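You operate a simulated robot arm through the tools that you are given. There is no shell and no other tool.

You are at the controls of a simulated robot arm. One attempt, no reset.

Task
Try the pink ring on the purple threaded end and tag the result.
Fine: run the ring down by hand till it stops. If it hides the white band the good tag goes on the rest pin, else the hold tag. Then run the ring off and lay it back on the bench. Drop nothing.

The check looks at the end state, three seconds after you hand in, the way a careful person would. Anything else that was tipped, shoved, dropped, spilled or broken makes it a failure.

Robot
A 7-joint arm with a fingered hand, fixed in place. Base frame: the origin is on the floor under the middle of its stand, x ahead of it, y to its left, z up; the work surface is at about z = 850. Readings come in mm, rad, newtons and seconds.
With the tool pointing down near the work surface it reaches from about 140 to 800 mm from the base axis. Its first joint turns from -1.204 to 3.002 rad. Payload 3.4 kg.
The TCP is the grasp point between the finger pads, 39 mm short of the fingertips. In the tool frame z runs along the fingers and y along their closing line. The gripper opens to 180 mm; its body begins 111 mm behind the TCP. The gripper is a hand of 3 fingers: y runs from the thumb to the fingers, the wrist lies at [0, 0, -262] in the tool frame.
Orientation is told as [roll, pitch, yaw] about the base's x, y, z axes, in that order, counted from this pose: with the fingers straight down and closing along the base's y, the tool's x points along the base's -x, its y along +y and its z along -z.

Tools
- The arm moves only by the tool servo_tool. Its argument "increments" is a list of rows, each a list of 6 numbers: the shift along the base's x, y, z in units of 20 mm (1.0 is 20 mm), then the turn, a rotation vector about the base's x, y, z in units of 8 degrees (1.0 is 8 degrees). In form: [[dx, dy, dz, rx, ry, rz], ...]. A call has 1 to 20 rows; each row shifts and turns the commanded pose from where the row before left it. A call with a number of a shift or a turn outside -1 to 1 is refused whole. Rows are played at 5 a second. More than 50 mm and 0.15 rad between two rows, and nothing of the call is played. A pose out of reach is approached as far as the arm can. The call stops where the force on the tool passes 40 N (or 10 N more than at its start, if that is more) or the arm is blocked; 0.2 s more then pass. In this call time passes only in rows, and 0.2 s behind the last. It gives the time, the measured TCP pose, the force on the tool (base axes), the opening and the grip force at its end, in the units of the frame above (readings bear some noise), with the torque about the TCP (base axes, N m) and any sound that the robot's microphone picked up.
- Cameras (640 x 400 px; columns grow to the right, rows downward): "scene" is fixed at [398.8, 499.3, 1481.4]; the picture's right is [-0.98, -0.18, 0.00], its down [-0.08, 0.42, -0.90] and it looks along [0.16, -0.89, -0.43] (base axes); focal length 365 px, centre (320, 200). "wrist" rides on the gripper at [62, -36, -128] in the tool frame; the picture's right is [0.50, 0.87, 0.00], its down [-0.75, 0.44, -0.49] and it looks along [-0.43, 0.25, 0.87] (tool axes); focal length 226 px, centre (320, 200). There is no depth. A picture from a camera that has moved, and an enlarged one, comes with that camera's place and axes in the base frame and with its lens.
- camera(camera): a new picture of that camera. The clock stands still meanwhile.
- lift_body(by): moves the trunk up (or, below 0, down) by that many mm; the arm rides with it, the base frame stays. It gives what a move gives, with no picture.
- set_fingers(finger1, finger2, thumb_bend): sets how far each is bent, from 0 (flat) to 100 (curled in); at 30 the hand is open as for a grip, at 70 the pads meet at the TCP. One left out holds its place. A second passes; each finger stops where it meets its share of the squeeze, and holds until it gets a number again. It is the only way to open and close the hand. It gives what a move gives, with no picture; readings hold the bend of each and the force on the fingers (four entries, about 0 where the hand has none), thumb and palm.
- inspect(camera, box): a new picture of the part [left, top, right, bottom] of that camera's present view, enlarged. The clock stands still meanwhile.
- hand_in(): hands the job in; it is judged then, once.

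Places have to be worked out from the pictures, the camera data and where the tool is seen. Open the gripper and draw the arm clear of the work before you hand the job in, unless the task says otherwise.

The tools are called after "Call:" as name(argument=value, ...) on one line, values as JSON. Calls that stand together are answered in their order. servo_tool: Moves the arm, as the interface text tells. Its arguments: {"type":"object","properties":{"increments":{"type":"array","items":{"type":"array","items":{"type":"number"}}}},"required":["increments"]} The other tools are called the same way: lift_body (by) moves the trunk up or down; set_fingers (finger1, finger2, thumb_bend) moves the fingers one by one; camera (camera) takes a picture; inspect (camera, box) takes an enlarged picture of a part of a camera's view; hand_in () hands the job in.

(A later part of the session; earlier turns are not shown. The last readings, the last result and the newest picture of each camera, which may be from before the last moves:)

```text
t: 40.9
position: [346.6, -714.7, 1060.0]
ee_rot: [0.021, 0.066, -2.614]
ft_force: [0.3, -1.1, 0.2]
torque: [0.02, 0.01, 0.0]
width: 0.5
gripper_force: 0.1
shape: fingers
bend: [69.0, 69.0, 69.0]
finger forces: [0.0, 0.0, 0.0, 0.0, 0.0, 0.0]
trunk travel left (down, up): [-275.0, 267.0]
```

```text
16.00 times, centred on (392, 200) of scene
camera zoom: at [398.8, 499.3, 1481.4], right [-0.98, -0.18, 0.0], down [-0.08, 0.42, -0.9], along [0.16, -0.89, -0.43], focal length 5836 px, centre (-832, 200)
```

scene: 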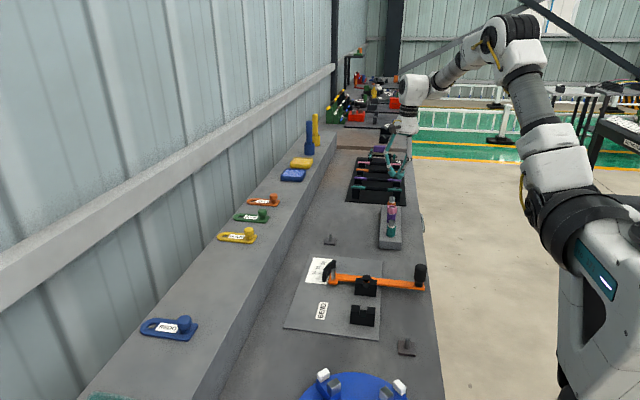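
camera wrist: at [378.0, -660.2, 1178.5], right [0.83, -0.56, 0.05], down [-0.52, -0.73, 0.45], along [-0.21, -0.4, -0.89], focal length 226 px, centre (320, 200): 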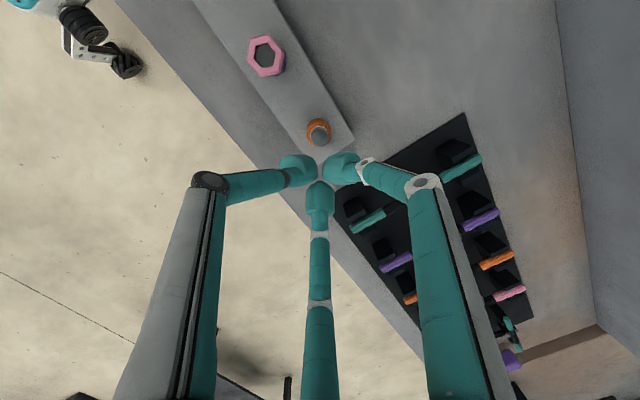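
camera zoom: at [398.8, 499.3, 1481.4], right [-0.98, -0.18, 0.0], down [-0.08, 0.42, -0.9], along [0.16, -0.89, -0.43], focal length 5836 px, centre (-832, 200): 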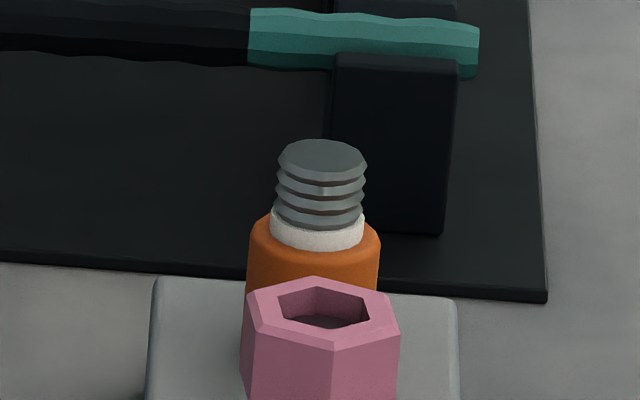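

The orange post sits on exactly the same pixels as before, so nothing was moved. I unwind the wrist counter-clockwise while levelling the tool and drifting back over the purple post at safe height, a few rows at first.

Call:
servo_tool(increments=[[0, 0.1, 0.3, -0.055, 0.245, 1], [0, 0.1, 0.3, -0.055, 0.245, 1], [0, 0.2, 0.2, 0, 0, 1], [0, 0.2, 0, 0, 0, 1], [0, 0.2, 0, 0, 0, 1]])

Call:
camera(camera="scene")

```text
t: 42.1
position: [345.1, -700.2, 1075.9]
ee_rot: [-0.007, 0.003, -1.915]
ft_force: [0.4, 0.4, 0.0]
torque: [0.06, 0.0, 0.03]
width: 0.2
gripper_force: 0.0
shape: fingers
bend: [69.0, 69.0, 69.0]
finger forces: [0.0, 0.0, 0.0, 0.0, 0.0, 0.1]
trunk travel left (down, up): [-275.0, 267.0]
```

```text
taken
```

scene: 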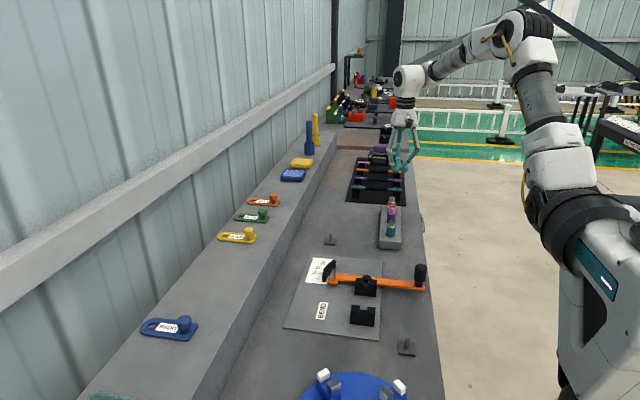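

The arm responds well. I continue unwinding counter-clockwise while moving back above the purple post.

Call:
servo_tool(increments=[[0.05, 0.27, 0, 0, 0, 1], [0.05, 0.27, 0, 0, 0, 1], [0.05, 0.27, 0, 0, 0, 1], [0.05, 0.27, 0, 0, 0, 1], [0.05, 0.27, 0, 0, 0, 1], [0.05, 0.27, 0, 0, 0, 1], [0.05, 0.27, 0, 0, 0, 1], [0.05, 0.27, 0, 0, 0, 1], [0.05, 0.27, 0, 0, 0, 1], [0.05, 0.27, 0, 0, 0, 1], [0.05, 0.27, 0, 0, 0, 1], [0.05, 0.27, 0, 0, 0, 1], [0.05, 0.27, 0, 0, 0, 1], [0.05, 0.27, 0, 0, 0, 1], [0.03, 0.2, 0, 0, 0, 1], [0, 0, 0, 0, 0, 0]])

Call:
camera(camera="wrist")

```text
t: 45.5
position: [360.3, -620.9, 1075.5]
ee_rot: [-0.006, 0.004, 0.179]
ft_force: [0.0, -0.2, 0.2]
torque: [-0.01, 0.01, 0.0]
width: 0.2
gripper_force: 0.1
shape: fingers
bend: [69.0, 69.0, 69.0]
finger forces: [0.0, 0.0, 0.0, 0.1, 0.0, 0.0]
trunk travel left (down, up): [-275.0, 267.0]
```

```text
taken
camera wrist: at [305.7, -666.5, 1203.8], right [-0.65, 0.76, 0.0], down [0.67, 0.57, 0.49], along [0.37, 0.31, -0.87], focal length 226 px, centre (320, 200)
```

wrist: 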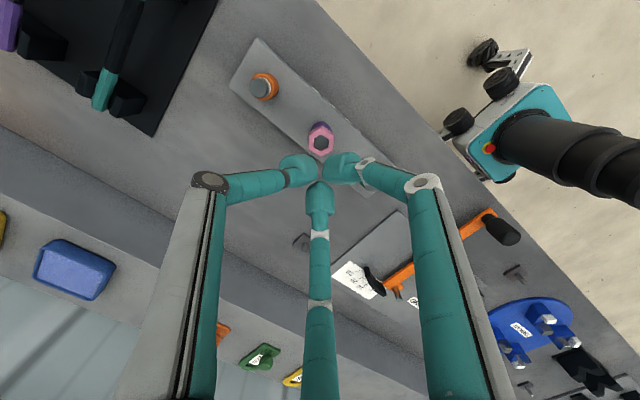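

I am back above the nut at yaw about 10°. I zoom in on the nut from above to read its angle and how far it sits down the thread.

Call:
inspect(camera="wrist", box=[288, 118, 352, 158])

Call:
inspect(camera="scene", box=[376, 195, 408, 225])

```text
10.00 times, centred on (320, 138) of wrist
camera zoom: at [305.7, -666.5, 1203.8], right [-0.65, 0.76, 0.0], down [0.67, 0.57, 0.49], along [0.37, 0.31, -0.87], focal length 2261 px, centre (320, 820)
```

zoom: 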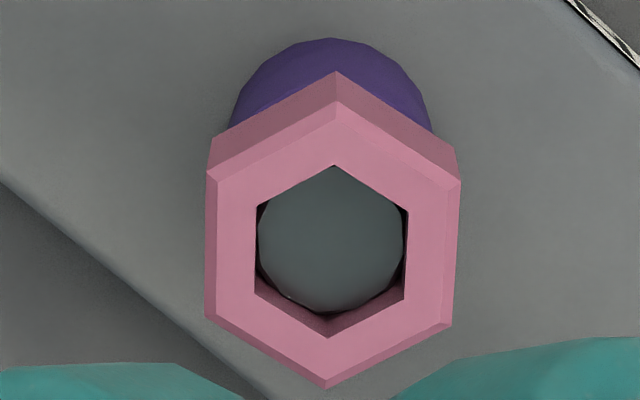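

```text
13.33 times, centred on (392, 210) of scene
camera zoom: at [398.8, 499.3, 1481.4], right [-0.98, -0.18, 0.0], down [-0.08, 0.42, -0.9], along [0.16, -0.89, -0.43], focal length 4863 px, centre (-640, 67)
```

zoom: 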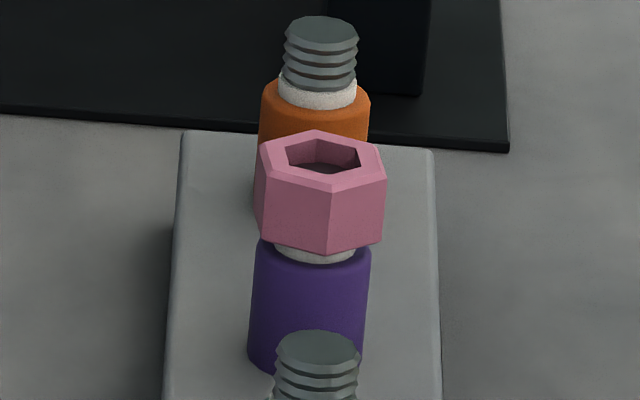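

The nut's flats sit 30° off the digits at this yaw, so I need yaw ≈ 100.5°. I open the digits to 52 and turn +90° at this height.

Call:
set_fingers(finger1=52, finger2=52, thumb_bend=52)

Call:
servo_tool(increments=[[0, 0, 0, 0, 0, 1], [0, 0, 0, 0, 0, 1], [0, 0, 0, 0, 0, 1], [0, 0, 0, 0, 0, 1], [0, 0, 0, 0, 0, 1], [0, 0, 0, 0, 0, 1], [0, 0, 0, 0, 0, 1], [0, 0, 0, 0, 0, 1], [0, 0, 0, 0, 0, 1], [0, 0, 0, 0, 0, 1], [0, 0, 0, 0, 0, 1], [0, 0, 0, 0, 0, 0.28], [0, 0, 0, 0, 0, 0]])

Call:
inspect(camera="wrist", box=[256, 110, 384, 190])

```text
t: 46.5
position: [360.2, -620.6, 1075.0]
ee_rot: [-0.006, 0.003, 0.178]
ft_force: [-0.6, -0.5, -0.4]
torque: [0.01, -0.03, -0.01]
width: 64.3
gripper_force: 0.0
shape: fingers
bend: [52.0, 52.0, 52.0]
finger forces: [0.1, 0.0, 0.1, 0.0, 0.1, 0.0]
trunk travel left (down, up): [-275.0, 267.0]
```

```text
t: 49.3
position: [360.3, -620.6, 1075.5]
ee_rot: [-0.004, 0.0, 1.756]
ft_force: [-0.6, -0.8, -0.6]
torque: [-0.01, -0.02, -0.04]
width: 64.4
gripper_force: 0.1
shape: fingers
bend: [52.0, 52.0, 52.0]
finger forces: [0.0, 0.0, 0.1, 0.0, 0.0, 0.0]
trunk travel left (down, up): [-275.0, 267.0]
```

```text
5.00 times, centred on (320, 150) of wrist
camera zoom: at [406.5, -675.6, 1203.4], right [-0.76, -0.65, 0.0], down [-0.57, 0.66, 0.49], along [-0.32, 0.37, -0.87], focal length 1130 px, centre (320, 450)
```

zoom: 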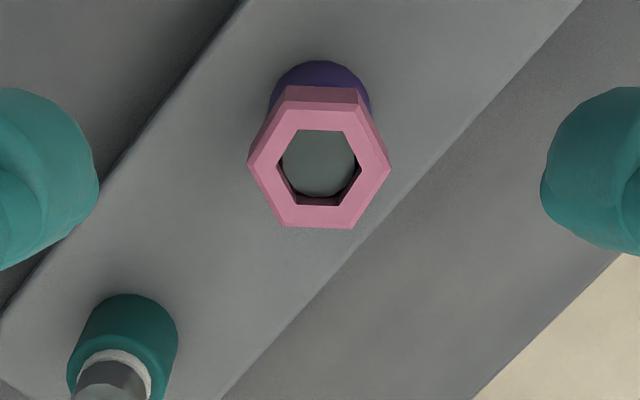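

The tool axis is within 1 mm of the nut axis and the flats are about 2.5° off. I set the digits to 56, trim yaw and position, and descend to just above grip height.

Call:
set_fingers(finger1=56, finger2=56, thumb_bend=56)

Call:
servo_tool(increments=[[-0.02, 0.025, -0.8, 0, 0, -0.3], [0, 0, -0.9, 0, 0, 0], [0, 0, -0.9, 0, 0, 0], [0, 0, -0.9, 0, 0, 0], [0, 0, -0.7, 0, 0, 0], [0, 0, -0.5, 0, 0, 0], [0, 0, 0, 0, 0, 0]])

Call:
inspect(camera="wrist", box=[256, 120, 384, 200])

Call:
inspect(camera="scene", box=[370, 180, 414, 225])

```text
t: 50.3
position: [360.2, -620.9, 1075.1]
ee_rot: [-0.005, 0.001, 1.754]
ft_force: [0.1, 0.3, -0.8]
torque: [0.02, 0.02, 0.01]
width: 49.8
gripper_force: 0.2
shape: fingers
bend: [56.0, 56.0, 56.0]
finger forces: [0.1, 0.0, 0.0, 0.1, 0.1, 0.0]
trunk travel left (down, up): [-275.0, 267.0]
```

```text
t: 51.9
position: [358.9, -620.5, 981.5]
ee_rot: [-0.005, 0.002, 1.711]
ft_force: [0.1, -0.3, 0.4]
torque: [0.02, -0.03, 0.02]
width: 49.6
gripper_force: 0.1
shape: fingers
bend: [56.0, 56.0, 56.0]
finger forces: [0.0, 0.0, 0.0, 0.1, 0.0, 0.0]
trunk travel left (down, up): [-275.0, 267.0]
```

```text
5.00 times, centred on (320, 160) of wrist
camera zoom: at [404.2, -677.3, 1109.0], right [-0.79, -0.62, 0.0], down [-0.54, 0.69, 0.49], along [-0.3, 0.39, -0.87], focal length 1130 px, centre (320, 400)
```

zoom: 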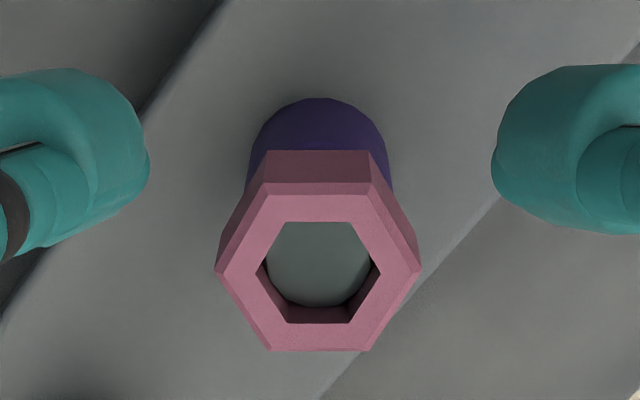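

```text
8.89 times, centred on (392, 202) of scene
camera zoom: at [398.8, 499.3, 1481.4], right [-0.98, -0.18, 0.0], down [-0.08, 0.42, -0.9], along [0.16, -0.89, -0.43], focal length 3242 px, centre (-320, 178)
```

zoom: 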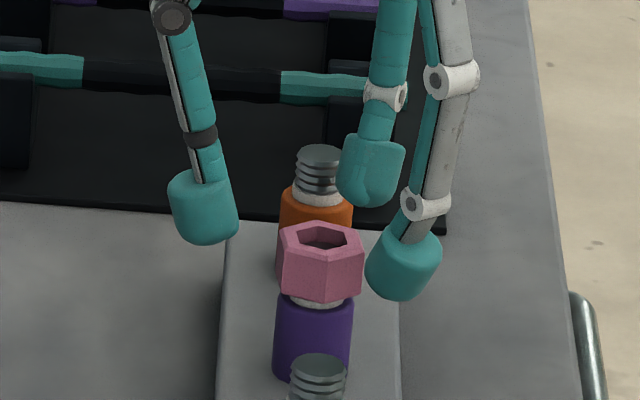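

The nut is centred between the digits. I go down 10.5 mm to grip height and close on its flats.

Call:
servo_tool(increments=[[0, 0, -0.25, 0, 0, 0], [0, 0, -0.275, 0, 0, 0], [0, 0, 0, 0, 0, 0]])

Call:
set_fingers(finger1=65, finger2=65, thumb_bend=65)

Call:
inspect(camera="wrist", box=[272, 140, 368, 200])

Call:
inspect(camera="scene", box=[376, 190, 408, 220])

```text
t: 52.7
position: [360.8, -620.0, 968.7]
ee_rot: [-0.004, 0.001, 1.711]
ft_force: [0.5, 0.2, 0.0]
torque: [-0.03, 0.01, -0.02]
width: 49.7
gripper_force: 0.2
shape: fingers
bend: [56.0, 56.0, 56.0]
finger forces: [0.0, 0.0, 0.0, 0.0, 0.1, 0.0]
trunk travel left (down, up): [-275.0, 267.0]
```

```text
t: 53.7
position: [360.1, -621.2, 969.7]
ee_rot: [-0.005, 0.005, 1.712]
ft_force: [-0.7, 0.0, -0.5]
torque: [0.07, -0.03, -0.01]
width: 19.0
gripper_force: 2.1
shape: fingers
bend: [64.0, 63.0, 64.0]
finger forces: [0.9, 1.6, 0.0, 0.1, 1.8, 0.0]
trunk travel left (down, up): [-275.0, 267.0]
```

```text
6.67 times, centred on (320, 170) of wrist
camera zoom: at [404.1, -677.4, 1098.4], right [-0.79, -0.62, 0.0], down [-0.54, 0.69, 0.49], along [-0.3, 0.39, -0.87], focal length 1507 px, centre (320, 400)
```

zoom: 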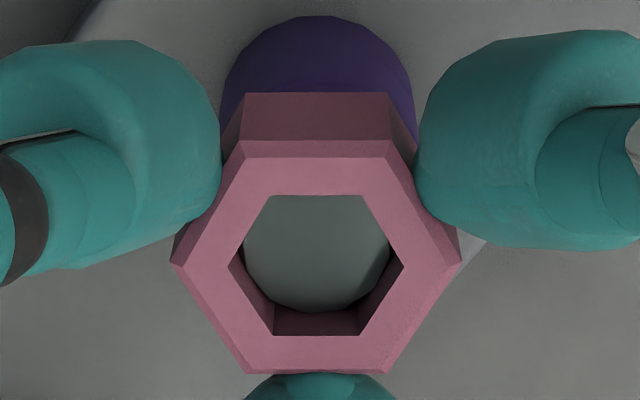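

```text
13.33 times, centred on (392, 205) of scene
camera zoom: at [398.8, 499.3, 1481.4], right [-0.98, -0.18, 0.0], down [-0.08, 0.42, -0.9], along [0.16, -0.89, -0.43], focal length 4863 px, centre (-640, 133)
```

zoom: 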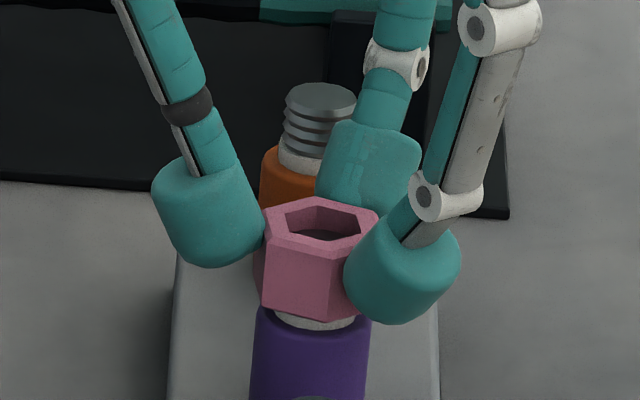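

All digits are on the flats. I squeeze to 69 and turn clockwise 40° with no feed, then compare the nut height to see the thread's own advance.

Call:
set_fingers(finger1=69, finger2=69, thumb_bend=69)

Call:
servo_tool(increments=[[0, 0, 0, 0, 0, -1], [0, 0, 0, 0, 0, -1], [0, 0, 0, 0, 0, -1], [0, 0, 0, 0, 0, -1], [0, 0, 0, 0, 0, -1], [0, 0, 0, 0, 0, 0]])

Call:
inspect(camera="wrist", box=[272, 140, 368, 200])

Call:
inspect(camera="scene", box=[376, 190, 408, 220])

```text
t: 54.7
position: [360.4, -620.9, 970.5]
ee_rot: [-0.005, 0.002, 1.71]
ft_force: [1.3, 0.7, -1.2]
torque: [0.04, -0.04, 0.0]
width: 17.4
gripper_force: 7.4
shape: fingers
bend: [64.0, 64.0, 65.0]
finger forces: [4.0, 4.6, 0.0, 0.0, 6.6, 0.0]
trunk travel left (down, up): [-275.0, 267.0]
```

```text
t: 56.1
position: [361.1, -621.2, 970.9]
ee_rot: [-0.003, 0.003, 1.01]
ft_force: [-0.1, -0.9, -3.5]
torque: [-0.04, -0.01, 0.02]
width: 17.2
gripper_force: 7.3
shape: fingers
bend: [64.0, 64.0, 65.0]
finger forces: [4.8, 4.8, 0.0, 0.1, 5.8, 0.1]
trunk travel left (down, up): [-275.0, 267.0]
```

```text
6.67 times, centred on (320, 170) of wrist
camera zoom: at [357.4, -692.3, 1098.5], right [-1.0, 0.04, 0.0], down [0.03, 0.87, 0.49], along [0.02, 0.49, -0.87], focal length 1507 px, centre (320, 400)
```

zoom: 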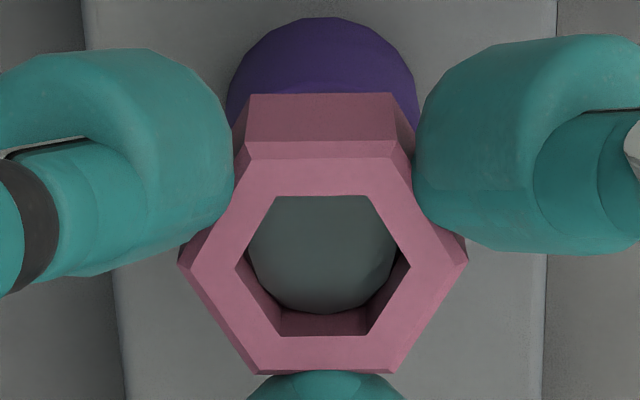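

```text
13.33 times, centred on (392, 205) of scene
camera zoom: at [398.8, 499.3, 1481.4], right [-0.98, -0.18, 0.0], down [-0.08, 0.42, -0.9], along [0.16, -0.89, -0.43], focal length 4863 px, centre (-640, 133)
```

zoom: 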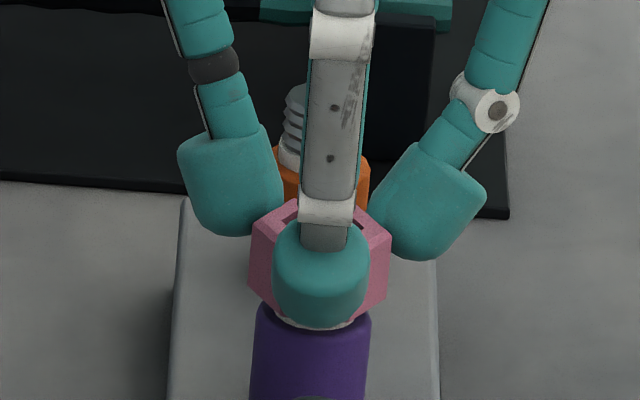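

Turning clockwise pulls the hand down (Fz −3.5 N), so the thread is engaged and right-handed. I keep turning with a feed of about 0.08 mm per 8° row.

Call:
servo_tool(increments=[[0, 0, -0.006, 0, 0, -1], [0, 0, -0.004, 0, 0, -1], [0, 0, -0.004, 0, 0, -1], [0, 0, -0.004, 0, 0, -1], [0, 0, -0.004, 0, 0, -1], [0, 0, -0.004, 0, 0, -1], [0, 0, -0.004, 0, 0, -1], [0, 0, -0.004, 0, 0, -1], [0, 0, -0.004, 0, 0, -1], [0, 0, -0.004, 0, 0, -1], [0, 0, 0, 0, 0, 0]])

Call:
inspect(camera="wrist", box=[272, 140, 368, 200])

Call:
inspect(camera="scene", box=[376, 190, 408, 220])

```text
t: 58.5
position: [359.2, -620.7, 969.7]
ee_rot: [-0.006, 0.005, -0.386]
ft_force: [-2.0, 0.4, -2.0]
torque: [0.04, 0.1, -0.02]
width: 17.3
gripper_force: 7.8
shape: fingers
bend: [64.0, 64.0, 65.0]
finger forces: [5.3, 4.4, 0.0, 0.1, 5.8, 0.1]
trunk travel left (down, up): [-275.0, 267.0]
```

```text
6.67 times, centred on (320, 170) of wrist
camera zoom: at [289.0, -629.9, 1098.0], right [-0.14, 0.99, 0.0], down [0.87, 0.12, 0.49], along [0.48, 0.07, -0.87], focal length 1507 px, centre (320, 400)
```

zoom: 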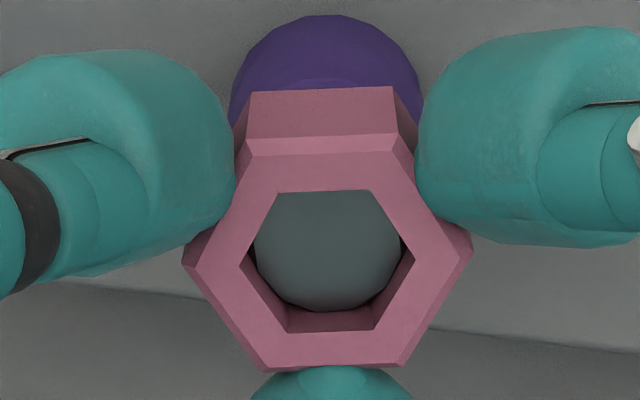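

```text
13.33 times, centred on (392, 205) of scene
camera zoom: at [398.8, 499.3, 1481.4], right [-0.98, -0.18, 0.0], down [-0.08, 0.42, -0.9], along [0.16, -0.89, -0.43], focal length 4863 px, centre (-640, 133)
```

zoom: 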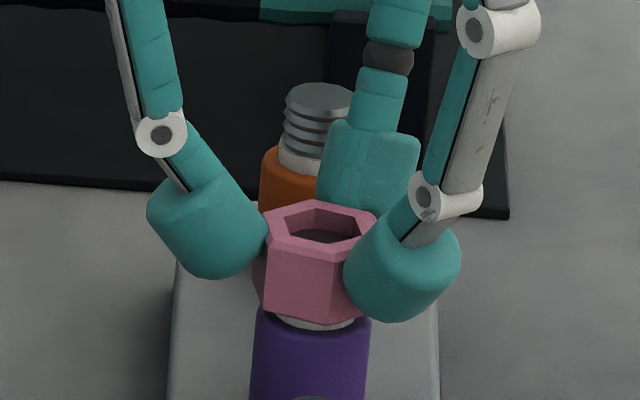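

The nut has dropped about 1.3 mm over 120°, so the pitch is near 4 mm per turn, and it still turns easily. I go on clockwise another 80° with the same feed.

Call:
servo_tool(increments=[[0, 0, -0.0045, 0, 0, -1], [0, 0, -0.0045, 0, 0, -1], [0, 0, -0.0045, 0, 0, -1], [0, 0, -0.0045, 0, 0, -1], [0, 0, -0.0045, 0, 0, -1], [0, 0, -0.0045, 0, 0, -1], [0, 0, -0.0045, 0, 0, -1], [0, 0, -0.0045, 0, 0, -1], [0, 0, -0.0045, 0, 0, -1], [0, 0, 0, 0, 0, 0]])

Call:
inspect(camera="scene", box=[376, 190, 408, 220])

Call:
inspect(camera="wrist", box=[272, 140, 368, 200])

```text
t: 60.7
position: [359.6, -619.8, 969.8]
ee_rot: [-0.008, 0.004, -1.642]
ft_force: [-2.7, 2.2, 0.0]
torque: [0.07, 0.08, 0.01]
width: 17.7
gripper_force: 8.3
shape: fingers
bend: [64.0, 64.0, 65.0]
finger forces: [4.9, 4.2, 0.0, 0.1, 7.3, 0.0]
trunk travel left (down, up): [-275.0, 267.0]
```

```text
13.33 times, centred on (392, 205) of scene
camera zoom: at [398.8, 499.3, 1481.4], right [-0.98, -0.18, 0.0], down [-0.08, 0.42, -0.9], along [0.16, -0.89, -0.43], focal length 4863 px, centre (-640, 133)
```

zoom: 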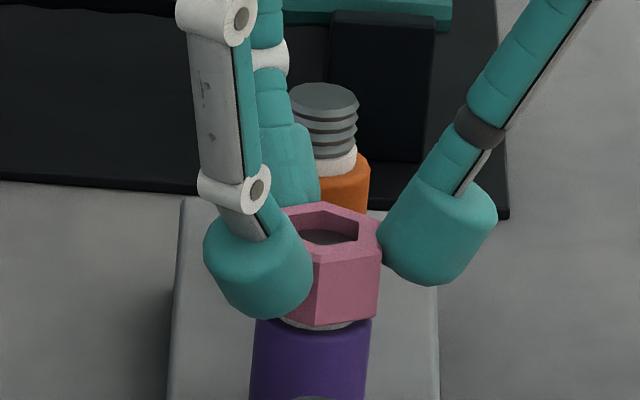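

```text
6.67 times, centred on (320, 170) of wrist
camera zoom: at [329.1, -555.6, 1097.5], right [0.9, 0.44, 0.0], down [0.38, -0.79, 0.49], along [0.21, -0.44, -0.87], focal length 1507 px, centre (320, 400)
```

zoom: 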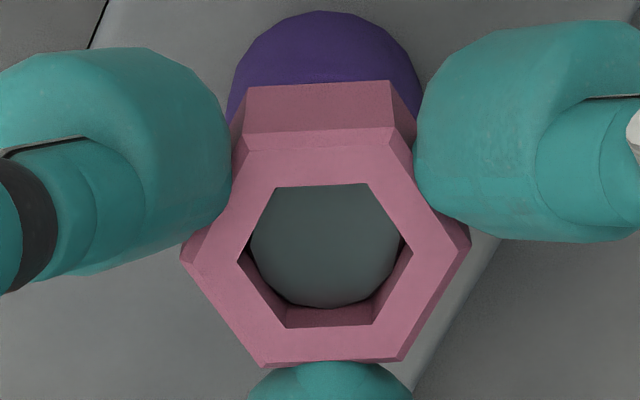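

The nut still turns freely with some band left, about 2 mm down since regripping. I open the digits, lift clear, and wind back counter-clockwise in steps to find how far I can regrip.

Call:
set_fingers(finger1=56, finger2=56, thumb_bend=56)

Call:
servo_tool(increments=[[0, 0, 0.6, 0, 0, 0], [0, 0, 0.9, 0, 0, 0], [0, 0, 0.9, 0, 0, 0], [0, 0, 0.6, 0, 0, 1], [0, 0, 0, 0, 0, 1], [0, 0, 0, 0, 0, 1], [0, 0, 0, 0, 0, 1], [0, 0, 0, 0, 0, 1], [0, 0, 0, 0, 0, 1], [0, 0, 0, 0, 0, 1], [0, 0, 0, 0, 0, 1], [0, 0, 0, 0, 0, 1], [0, 0, 0, 0, 0, 1], [0, 0, 0, 0, 0, 1], [0, 0, 0, 0, 0, 1], [0, 0, 0, 0, 0, 1], [0, 0, 0, 0, 0, 1], [0, 0, 0, 0, 0, 1], [0, 0, 0, 0, 0, 1]])

Call:
inspect(camera="scene", box=[376, 190, 408, 220])

```text
t: 61.7
position: [359.6, -620.6, 968.6]
ee_rot: [-0.008, 0.004, -1.64]
ft_force: [-0.3, -0.1, 0.0]
torque: [0.0, 0.02, -0.01]
width: 48.5
gripper_force: 0.2
shape: fingers
bend: [56.0, 56.0, 56.0]
finger forces: [0.0, 0.0, 0.1, 0.0, 0.0, 0.0]
trunk travel left (down, up): [-275.0, 267.0]
```

```text
t: 65.7
position: [359.5, -620.8, 1029.0]
ee_rot: [-0.004, 0.003, 0.599]
ft_force: [-0.1, -0.2, 0.4]
torque: [0.02, 0.0, 0.01]
width: 48.6
gripper_force: 0.1
shape: fingers
bend: [56.0, 56.0, 56.0]
finger forces: [0.0, 0.0, 0.1, 0.0, 0.0, 0.1]
trunk travel left (down, up): [-275.0, 267.0]
```

```text
13.33 times, centred on (392, 205) of scene
camera zoom: at [398.8, 499.3, 1481.4], right [-0.98, -0.18, 0.0], down [-0.08, 0.42, -0.9], along [0.16, -0.89, -0.43], focal length 4863 px, centre (-640, 133)
```

zoom: 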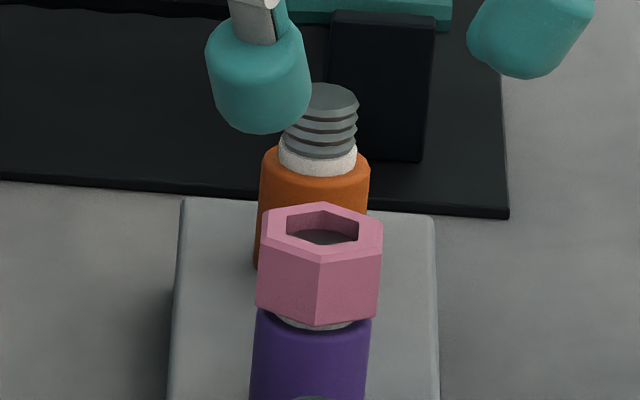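

Compared with the earlier clear view the nut dropped about 1.9 mm in that half turn, leaving roughly 4 mm to the shoulder. I keep winding back to about yaw 149° for a longer next turn.

Call:
servo_tool(increments=[[0, 0, 0, 0, 0, 1], [0, 0, 0, 0, 0, 1], [0, 0, 0, 0, 0, 1], [0, 0, 0, 0, 0, 1], [0, 0, 0, 0, 0, 1], [0, 0, 0, 0, 0, 1], [0, 0, 0, 0, 0, 1], [0, 0, 0, 0, 0, 1], [0, 0, 0, 0, 0, 1], [0, 0, 0, 0, 0, 1], [0, 0, 0, 0, 0, 1], [0, 0, 0, 0, 0, 1], [0, 0, 0, 0, 0, 1], [0, 0, 0, 0, 0, 1], [0, 0, 0, 0, 0, 0.3], [0, 0, 0, 0, 0, 0]])

Call:
inspect(camera="wrist", box=[256, 110, 384, 190])

```text
t: 69.1
position: [360.1, -620.1, 1028.4]
ee_rot: [-0.008, 0.002, 2.592]
ft_force: [1.0, 0.9, 0.0]
torque: [0.0, -0.04, 0.0]
width: 48.6
gripper_force: 0.0
shape: fingers
bend: [56.0, 56.0, 56.0]
finger forces: [0.0, 0.0, 0.0, 0.0, 0.0, 0.0]
trunk travel left (down, up): [-275.0, 267.0]
```

```text
5.00 times, centred on (320, 150) of wrist
camera zoom: at [431.6, -622.6, 1157.2], right [-0.03, -1.0, 0.0], down [-0.87, 0.02, 0.49], along [-0.49, 0.02, -0.87], focal length 1130 px, centre (320, 450)
```

zoom: 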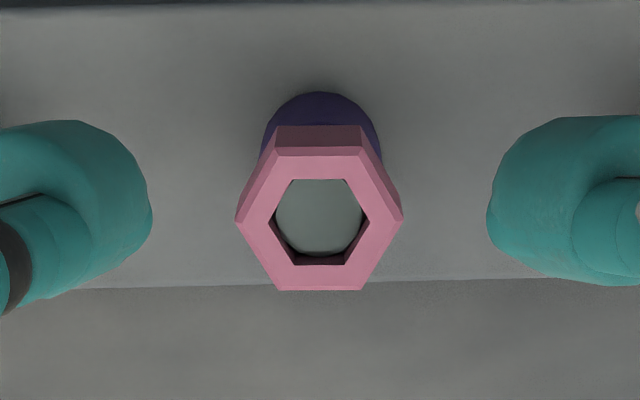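

Yaw 148° is reachable, with the hex square to the digits and centred. I descend to grip height and close.

Call:
servo_tool(increments=[[-0.005, 0.015, -0.9, 0, 0, 0], [0, 0, -0.9, 0, 0, 0], [0, 0, -0.7, 0, 0, 0], [0, 0, -0.54, 0, 0, 0], [0, 0, 0, 0, 0, 0]])

Call:
set_fingers(finger1=65, finger2=65, thumb_bend=65)

Call:
set_fingers(finger1=70, finger2=70, thumb_bend=70)

Call:
inspect(camera="wrist", box=[272, 140, 368, 200])

Call:
inspect(camera="scene", box=[376, 190, 408, 220])

```text
t: 70.3
position: [359.9, -621.0, 969.6]
ee_rot: [-0.006, 0.0, 2.591]
ft_force: [-0.1, 0.3, 0.5]
torque: [0.05, -0.02, -0.01]
width: 48.5
gripper_force: 0.1
shape: fingers
bend: [56.0, 56.0, 56.0]
finger forces: [0.1, 0.0, 0.1, 0.0, 0.0, 0.0]
trunk travel left (down, up): [-275.0, 267.0]
```

```text
t: 71.3
position: [360.3, -620.5, 969.2]
ee_rot: [-0.007, 0.002, 2.59]
ft_force: [0.0, 0.6, -0.4]
torque: [-0.01, -0.03, 0.02]
width: 19.9
gripper_force: 1.8
shape: fingers
bend: [64.0, 64.0, 64.0]
finger forces: [1.2, 1.1, 0.0, 0.0, 1.8, 0.0]
trunk travel left (down, up): [-275.0, 267.0]
```

```text
t: 72.3
position: [359.8, -620.3, 968.0]
ee_rot: [-0.006, 0.002, 2.593]
ft_force: [0.4, 2.4, -1.7]
torque: [0.09, -0.04, 0.01]
width: 18.0
gripper_force: 9.4
shape: fingers
bend: [64.0, 64.0, 65.0]
finger forces: [5.1, 5.2, 0.1, 0.0, 8.2, 0.1]
trunk travel left (down, up): [-275.0, 267.0]
```

```text
6.67 times, centred on (320, 170) of wrist
camera zoom: at [431.7, -622.2, 1096.0], right [-0.03, -1.0, -0.01], down [-0.87, 0.02, 0.49], along [-0.49, 0.02, -0.87], focal length 1507 px, centre (320, 400)
```

zoom: 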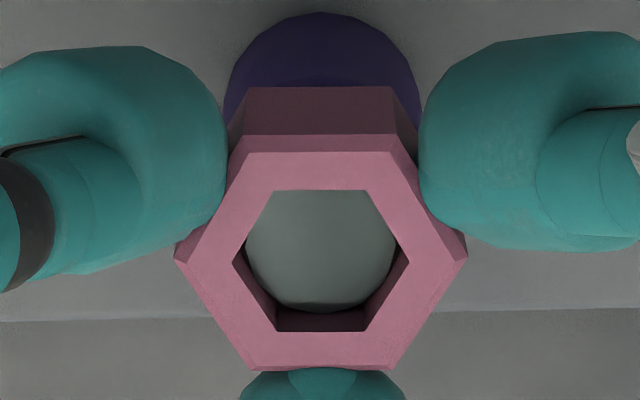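

```text
13.33 times, centred on (392, 205) of scene
camera zoom: at [398.8, 499.3, 1481.4], right [-0.98, -0.18, 0.0], down [-0.08, 0.42, -0.9], along [0.16, -0.89, -0.43], focal length 4863 px, centre (-640, 133)
```

zoom: 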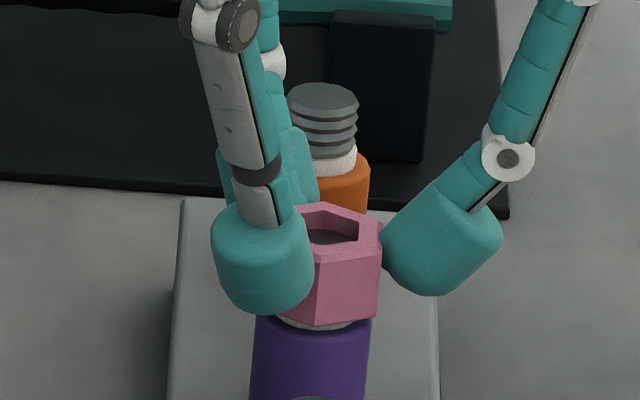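

Firm, centred grip. I turn clockwise 160° with matching feed and watch torque and the nut's angle in the hand for the stop.

Call:
servo_tool(increments=[[0, 0, -0.0042, 0, 0, -1], [0, 0, -0.0042, 0, 0, -1], [0, 0, -0.0042, 0, 0, -1], [0, 0, -0.0042, 0, 0, -1], [0, 0, -0.0042, 0, 0, -1], [0, 0, -0.0042, 0, 0, -1], [0, 0, -0.0042, 0, 0, -1], [0, 0, -0.0042, 0, 0, -1], [0, 0, -0.0042, 0, 0, -1], [0, 0, -0.0042, 0, 0, -1], [0, 0, -0.0042, 0, 0, -1], [0, 0, -0.0042, 0, 0, -1], [0, 0, -0.0042, 0, 0, -1], [0, 0, -0.0042, 0, 0, -1], [0, 0, -0.0042, 0, 0, -1], [0, 0, 0, 0, 0, 0]])

Call:
inspect(camera="wrist", box=[272, 140, 368, 200])

Call:
inspect(camera="scene", box=[376, 190, 408, 220])

```text
t: 75.7
position: [359.9, -620.0, 967.5]
ee_rot: [-0.006, 0.003, 0.494]
ft_force: [2.8, -0.1, -0.1]
torque: [0.02, -0.08, -0.01]
width: 17.8
gripper_force: 9.7
shape: fingers
bend: [64.0, 64.0, 65.0]
finger forces: [5.2, 6.4, 0.1, 0.0, 7.8, 0.0]
trunk travel left (down, up): [-275.0, 267.0]
```

```text
6.67 times, centred on (320, 170) of wrist
camera zoom: at [321.9, -680.7, 1094.9], right [-0.85, 0.52, 0.0], down [0.46, 0.74, 0.49], along [0.26, 0.41, -0.87], focal length 1507 px, centre (320, 400)
```

zoom: 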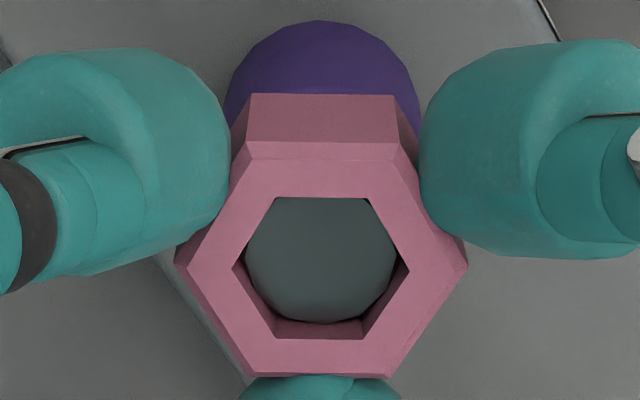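

```text
13.33 times, centred on (392, 205) of scene
camera zoom: at [398.8, 499.3, 1481.4], right [-0.98, -0.18, 0.0], down [-0.08, 0.42, -0.9], along [0.16, -0.89, -0.43], focal length 4863 px, centre (-640, 133)
```

zoom: 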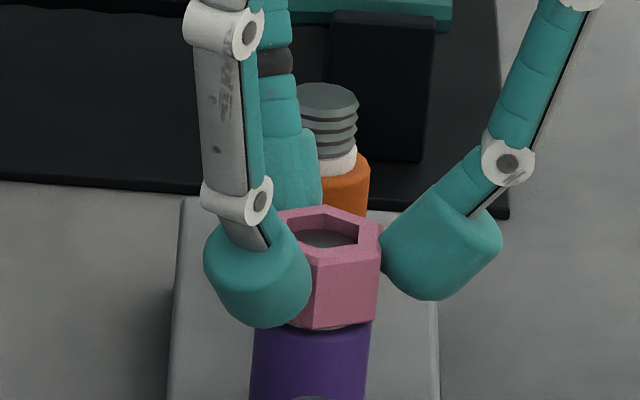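

The nut still turns with the hand without torque and only a sliver of band shows. I continue another 120° clockwise.

Call:
servo_tool(increments=[[0, 0, -0.0042, 0, 0, -1], [0, 0, -0.0042, 0, 0, -1], [0, 0, -0.0042, 0, 0, -1], [0, 0, -0.0042, 0, 0, -1], [0, 0, -0.0042, 0, 0, -1], [0, 0, -0.0042, 0, 0, -1], [0, 0, -0.0042, 0, 0, -1], [0, 0, -0.0042, 0, 0, -1], [0, 0, -0.0042, 0, 0, -1], [0, 0, -0.0042, 0, 0, -1], [0, 0, -0.0042, 0, 0, -1], [0, 0, -0.0042, 0, 0, -1], [0, 0, -0.0042, 0, 0, -1], [0, 0, -0.0042, 0, 0, -1], [0, 0, -0.0042, 0, 0, -1], [0, 0, 0, 0, 0, 0]])

Call:
inspect(camera="wrist", box=[272, 140, 368, 200])

Call:
inspect(camera="scene", box=[376, 190, 408, 220])

```text
t: 79.1
position: [360.4, -615.3, 965.2]
ee_rot: [-0.008, 0.008, -1.599]
ft_force: [-3.7, 12.2, -5.4]
torque: [0.42, 0.19, 0.14]
width: 4.8
gripper_force: 13.5
shape: fingers
bend: [68.0, 68.0, 65.0]
finger forces: [6.2, 11.4, 0.0, 0.0, 8.3, 0.0]
trunk travel left (down, up): [-275.0, 267.0]
```

```text
6.67 times, centred on (320, 170) of wrist
camera zoom: at [327.0, -552.8, 1094.5], right [0.88, 0.48, 0.0], down [0.42, -0.77, 0.48], along [0.23, -0.43, -0.88], focal length 1507 px, centre (320, 400)
```

zoom: 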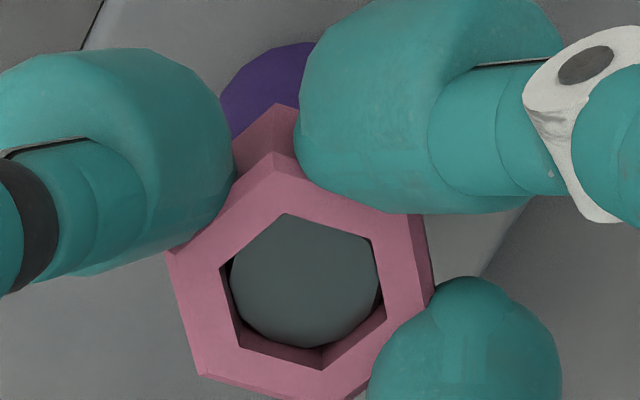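

```text
13.33 times, centred on (392, 205) of scene
camera zoom: at [398.8, 499.3, 1481.4], right [-0.98, -0.18, 0.0], down [-0.08, 0.42, -0.9], along [0.16, -0.89, -0.43], focal length 4863 px, centre (-640, 133)
```

zoom: 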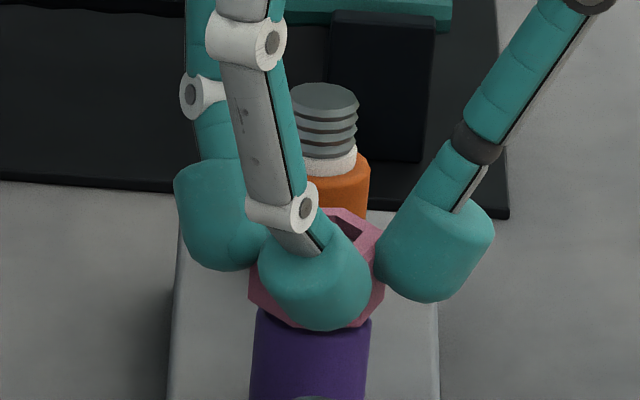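

The nut stopped turning and the fingers slid round its corners (torque and side load rose), so it has reached its stop. I open the digits, lift clear, and look at the band.

Call:
set_fingers(finger1=54, finger2=54, thumb_bend=54)

Call:
servo_tool(increments=[[0, 0, 0.5, 0, 0, 0], [0, 0, 0.9, 0, 0, 0], [0, 0, 0.9, 0, 0, 0], [0, 0, 0.9, 0, 0, 0], [0, 0, 0.9, 0, 0, 0], [0, 0, 0.9, 0, 0, 0], [0, 0, 0, 0, 0, 0]])

Call:
inspect(camera="scene", box=[376, 190, 408, 220])

Call:
camera(camera="wrist")

```text
t: 80.1
position: [359.6, -621.1, 965.6]
ee_rot: [-0.007, 0.004, -1.598]
ft_force: [-0.3, 0.0, -0.4]
torque: [-0.01, -0.02, 0.01]
width: 56.4
gripper_force: 0.0
shape: fingers
bend: [54.0, 54.0, 54.0]
finger forces: [0.0, 0.1, 0.0, 0.1, 0.0, 0.0]
trunk travel left (down, up): [-275.0, 267.0]
```

```text
t: 81.7
position: [360.1, -619.6, 1065.9]
ee_rot: [-0.007, 0.003, -1.597]
ft_force: [0.6, -0.6, -0.2]
torque: [-0.03, -0.01, -0.01]
width: 56.5
gripper_force: 0.1
shape: fingers
bend: [54.0, 54.0, 54.0]
finger forces: [0.1, 0.0, 0.0, 0.1, 0.1, 0.1]
trunk travel left (down, up): [-275.0, 267.0]
```

```text
13.33 times, centred on (392, 205) of scene
camera zoom: at [398.8, 499.3, 1481.4], right [-0.98, -0.18, 0.0], down [-0.08, 0.42, -0.9], along [0.16, -0.89, -0.43], focal length 4863 px, centre (-640, 133)
```

zoom: 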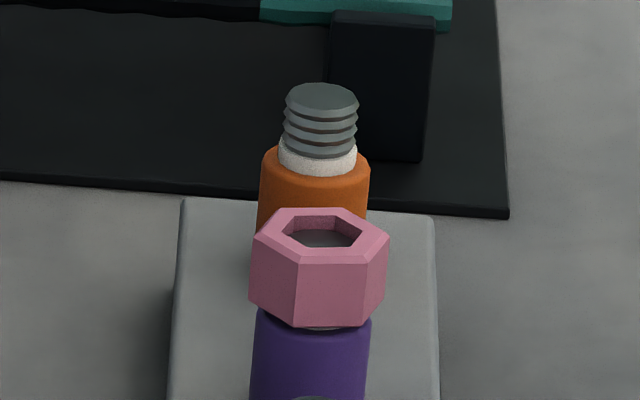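

```text
taken
camera wrist: at [327.0, -556.3, 1193.6], right [0.88, 0.48, 0.0], down [0.42, -0.77, 0.49], along [0.23, -0.43, -0.87], focal length 226 px, centre (320, 200)
```

wrist: 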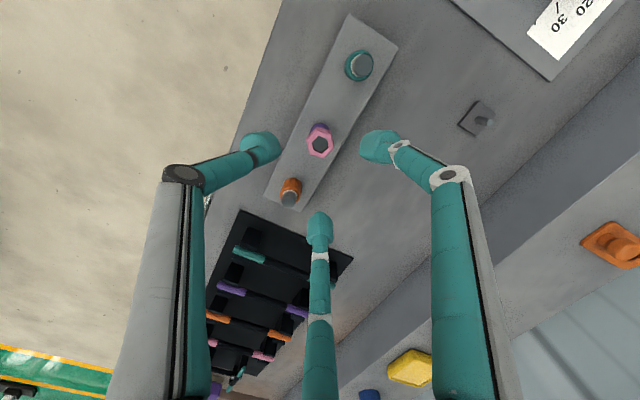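

The nut is down near the shoulder; I need to know if any white band is left. I zoom in closely from the scene camera first.

Call:
inspect(camera="scene", box=[384, 205, 400, 215])

Call:
inspect(camera="wrist", box=[300, 115, 340, 165])

```text
16.00 times, centred on (392, 210) of scene
camera zoom: at [398.8, 499.3, 1481.4], right [-0.98, -0.18, 0.0], down [-0.08, 0.42, -0.9], along [0.16, -0.89, -0.43], focal length 5836 px, centre (-832, 40)
```

zoom: 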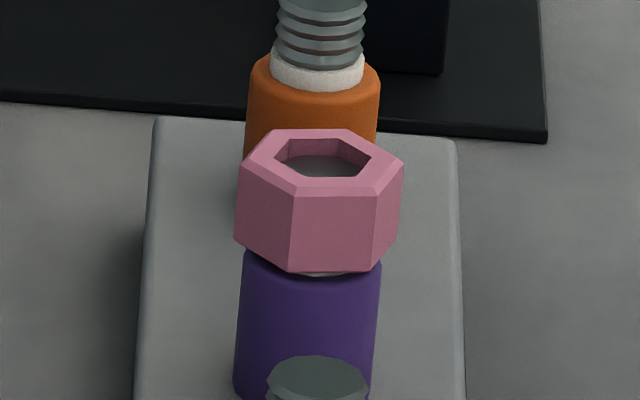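

```text
8.00 times, centred on (320, 140) of wrist
camera zoom: at [327.0, -556.3, 1193.6], right [0.88, 0.48, 0.0], down [0.42, -0.77, 0.49], along [0.23, -0.43, -0.87], focal length 1808 px, centre (320, 680)
```

zoom: 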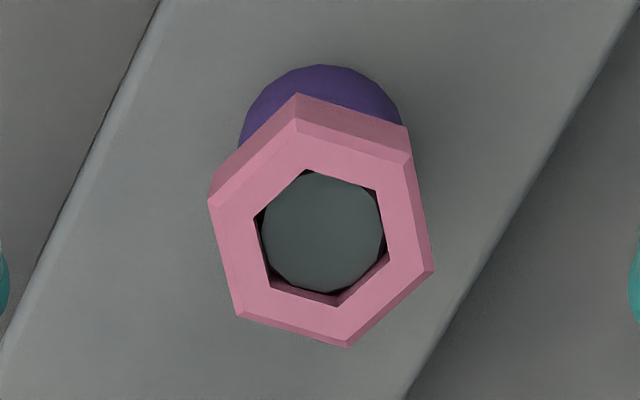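

A thin sliver of white is still visible under the nut, and it reached a stop, but I want to be sure it is the thread's stop and not finger slip. I wind back to yaw 71.5°, where the digits match the flats again, for a second firm try.

Call:
servo_tool(increments=[[0, 0, 0, 0, 0, 1], [0, 0, 0, 0, 0, 1], [0, 0, 0, 0, 0, 1], [0, 0, 0, 0, 0, 1], [0, 0, 0, 0, 0, 1], [0, 0, 0, 0, 0, 1], [0, 0, 0, 0, 0, 1], [0, 0, 0, 0, 0, 1], [0, 0, 0, 0, 0, 1], [0, 0, 0, 0, 0, 1], [0, 0, 0, 0, 0, 1], [0, 0, 0, 0, 0, 1], [0, 0, 0, 0, 0, 1], [0, 0, 0, 0, 0, 1], [0, 0, 0, 0, 0, 1], [0, 0, 0, 0, 0, 1], [0, 0, 0, 0, 0, 1], [0, 0, 0, 0, 0, 1], [0, 0, 0, 0, 0, 1], [0, 0, 0, 0, 0, 1]])

Call:
inspect(camera="wrist", box=[272, 110, 368, 170])

```text
t: 85.9
position: [360.9, -621.7, 1066.0]
ee_rot: [-0.003, 0.002, 1.197]
ft_force: [0.6, 0.2, 0.2]
torque: [-0.02, -0.02, 0.0]
width: 56.4
gripper_force: 0.0
shape: fingers
bend: [54.0, 54.0, 54.0]
finger forces: [0.1, 0.1, 0.0, 0.0, 0.1, 0.0]
trunk travel left (down, up): [-275.0, 267.0]
```

```text
6.67 times, centred on (320, 140) of wrist
camera zoom: at [370.1, -691.0, 1193.2], right [-0.99, -0.15, 0.0], down [-0.13, 0.86, 0.49], along [-0.07, 0.48, -0.87], focal length 1507 px, centre (320, 600)
```

zoom: 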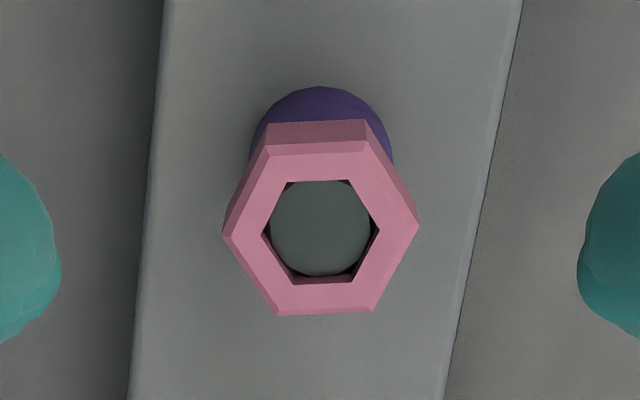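

Aligned within 2.5° and centred. I trim the yaw, descend to z≈971 and grip a bit more firmly.

Call:
servo_tool(increments=[[-0.02, 0.02, -0.9, 0, 0, 0.3], [0, 0, -0.9, 0, 0, 0], [0, 0, -0.9, 0, 0, 0], [0, 0, -0.9, 0, 0, 0], [0, 0, -0.7, 0, 0, 0], [0, 0, -0.45, 0, 0, 0], [0, 0, 0, 0, 0, 0]])

Call:
set_fingers(finger1=65, finger2=65, thumb_bend=65)

Call:
set_fingers(finger1=73, finger2=73, thumb_bend=72)

Call:
inspect(camera="wrist", box=[272, 140, 368, 200])

Call:
inspect(camera="scene", box=[376, 190, 408, 220])

```text
t: 87.5
position: [358.1, -619.0, 969.5]
ee_rot: [-0.005, 0.003, 1.237]
ft_force: [0.5, 0.2, 0.0]
torque: [0.03, 0.0, 0.01]
width: 56.5
gripper_force: 0.0
shape: fingers
bend: [54.0, 54.0, 54.0]
finger forces: [0.0, 0.0, 0.1, 0.1, 0.0, 0.0]
trunk travel left (down, up): [-275.0, 267.0]
```

```text
t: 88.5
position: [360.5, -619.0, 970.0]
ee_rot: [-0.005, 0.003, 1.236]
ft_force: [1.1, -0.8, -1.0]
torque: [-0.03, -0.05, 0.04]
width: 19.8
gripper_force: 2.4
shape: fingers
bend: [64.0, 64.0, 64.0]
finger forces: [1.0, 1.3, 0.1, 0.0, 1.9, 0.0]
trunk travel left (down, up): [-275.0, 267.0]
```

```text
t: 89.5
position: [360.4, -619.7, 970.1]
ee_rot: [-0.005, 0.001, 1.236]
ft_force: [3.4, -0.9, -4.2]
torque: [-0.04, -0.13, -0.03]
width: 17.3
gripper_force: 14.4
shape: fingers
bend: [66.0, 65.0, 65.0]
finger forces: [8.0, 8.2, 0.0, 0.0, 12.0, 0.0]
trunk travel left (down, up): [-275.0, 267.0]
```

```text
6.67 times, centred on (320, 170) of wrist
camera zoom: at [373.0, -690.3, 1097.9], right [-0.98, -0.19, 0.0], down [-0.17, 0.86, 0.49], along [-0.09, 0.48, -0.87], focal length 1507 px, centre (320, 400)
```

zoom: 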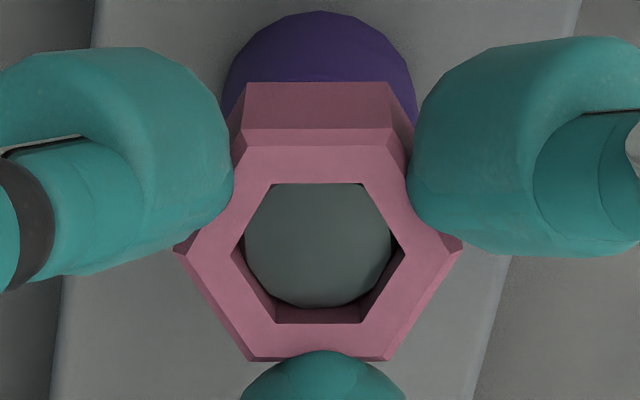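

```text
13.33 times, centred on (392, 205) of scene
camera zoom: at [398.8, 499.3, 1481.4], right [-0.98, -0.18, 0.0], down [-0.08, 0.42, -0.9], along [0.16, -0.89, -0.43], focal length 4863 px, centre (-640, 133)
```

zoom: 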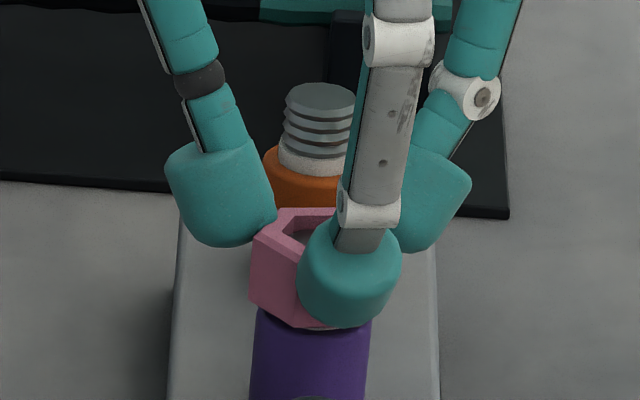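

Grip forces are 8–12 N. I turn clockwise 24° and check whether the nut follows or holds.

Call:
servo_tool(increments=[[0, 0, -0.003, 0, 0, -0.7], [0, 0, -0.003, 0, 0, -0.7], [0, 0, -0.003, 0, 0, -0.7], [0, 0, 0, 0, 0, 0]])

Call:
inspect(camera="wrist", box=[272, 140, 368, 200])

Call:
inspect(camera="scene", box=[376, 190, 408, 220])

```text
t: 90.5
position: [359.7, -619.1, 970.7]
ee_rot: [-0.003, 0.001, 0.941]
ft_force: [9.6, 5.0, -5.9]
torque: [0.18, -0.34, 0.25]
width: 16.1
gripper_force: 15.7
shape: fingers
bend: [66.0, 66.0, 65.0]
finger forces: [8.9, 7.3, 0.0, 0.1, 15.9, 0.1]
trunk travel left (down, up): [-275.0, 267.0]
```

```text
6.67 times, centred on (320, 170) of wrist
camera zoom: at [352.8, -689.9, 1098.0], right [-0.99, 0.1, 0.0], down [0.09, 0.87, 0.49], along [0.05, 0.49, -0.87], focal length 1507 px, centre (320, 400)
```

zoom: 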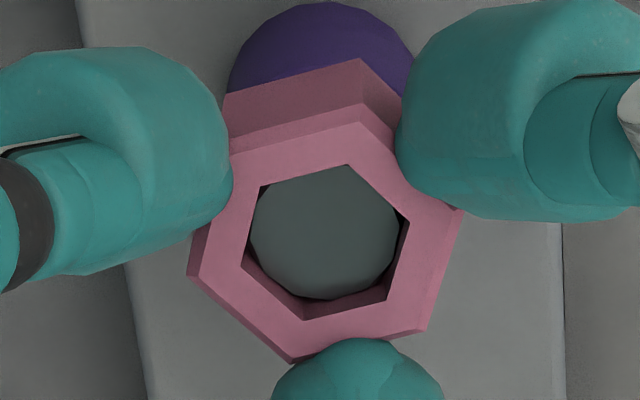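

```text
13.33 times, centred on (392, 205) of scene
camera zoom: at [398.8, 499.3, 1481.4], right [-0.98, -0.18, 0.0], down [-0.08, 0.42, -0.9], along [0.16, -0.89, -0.43], focal length 4863 px, centre (-640, 133)
```

zoom: 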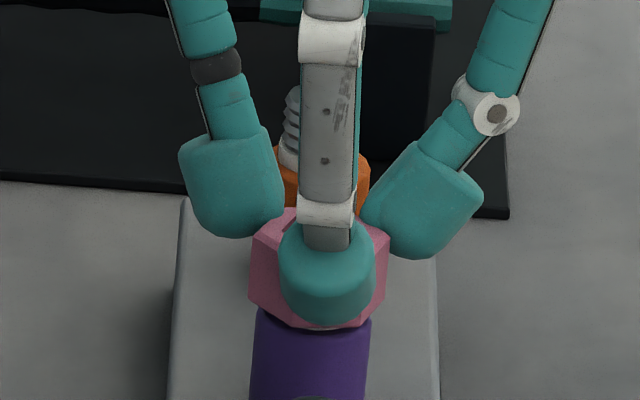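

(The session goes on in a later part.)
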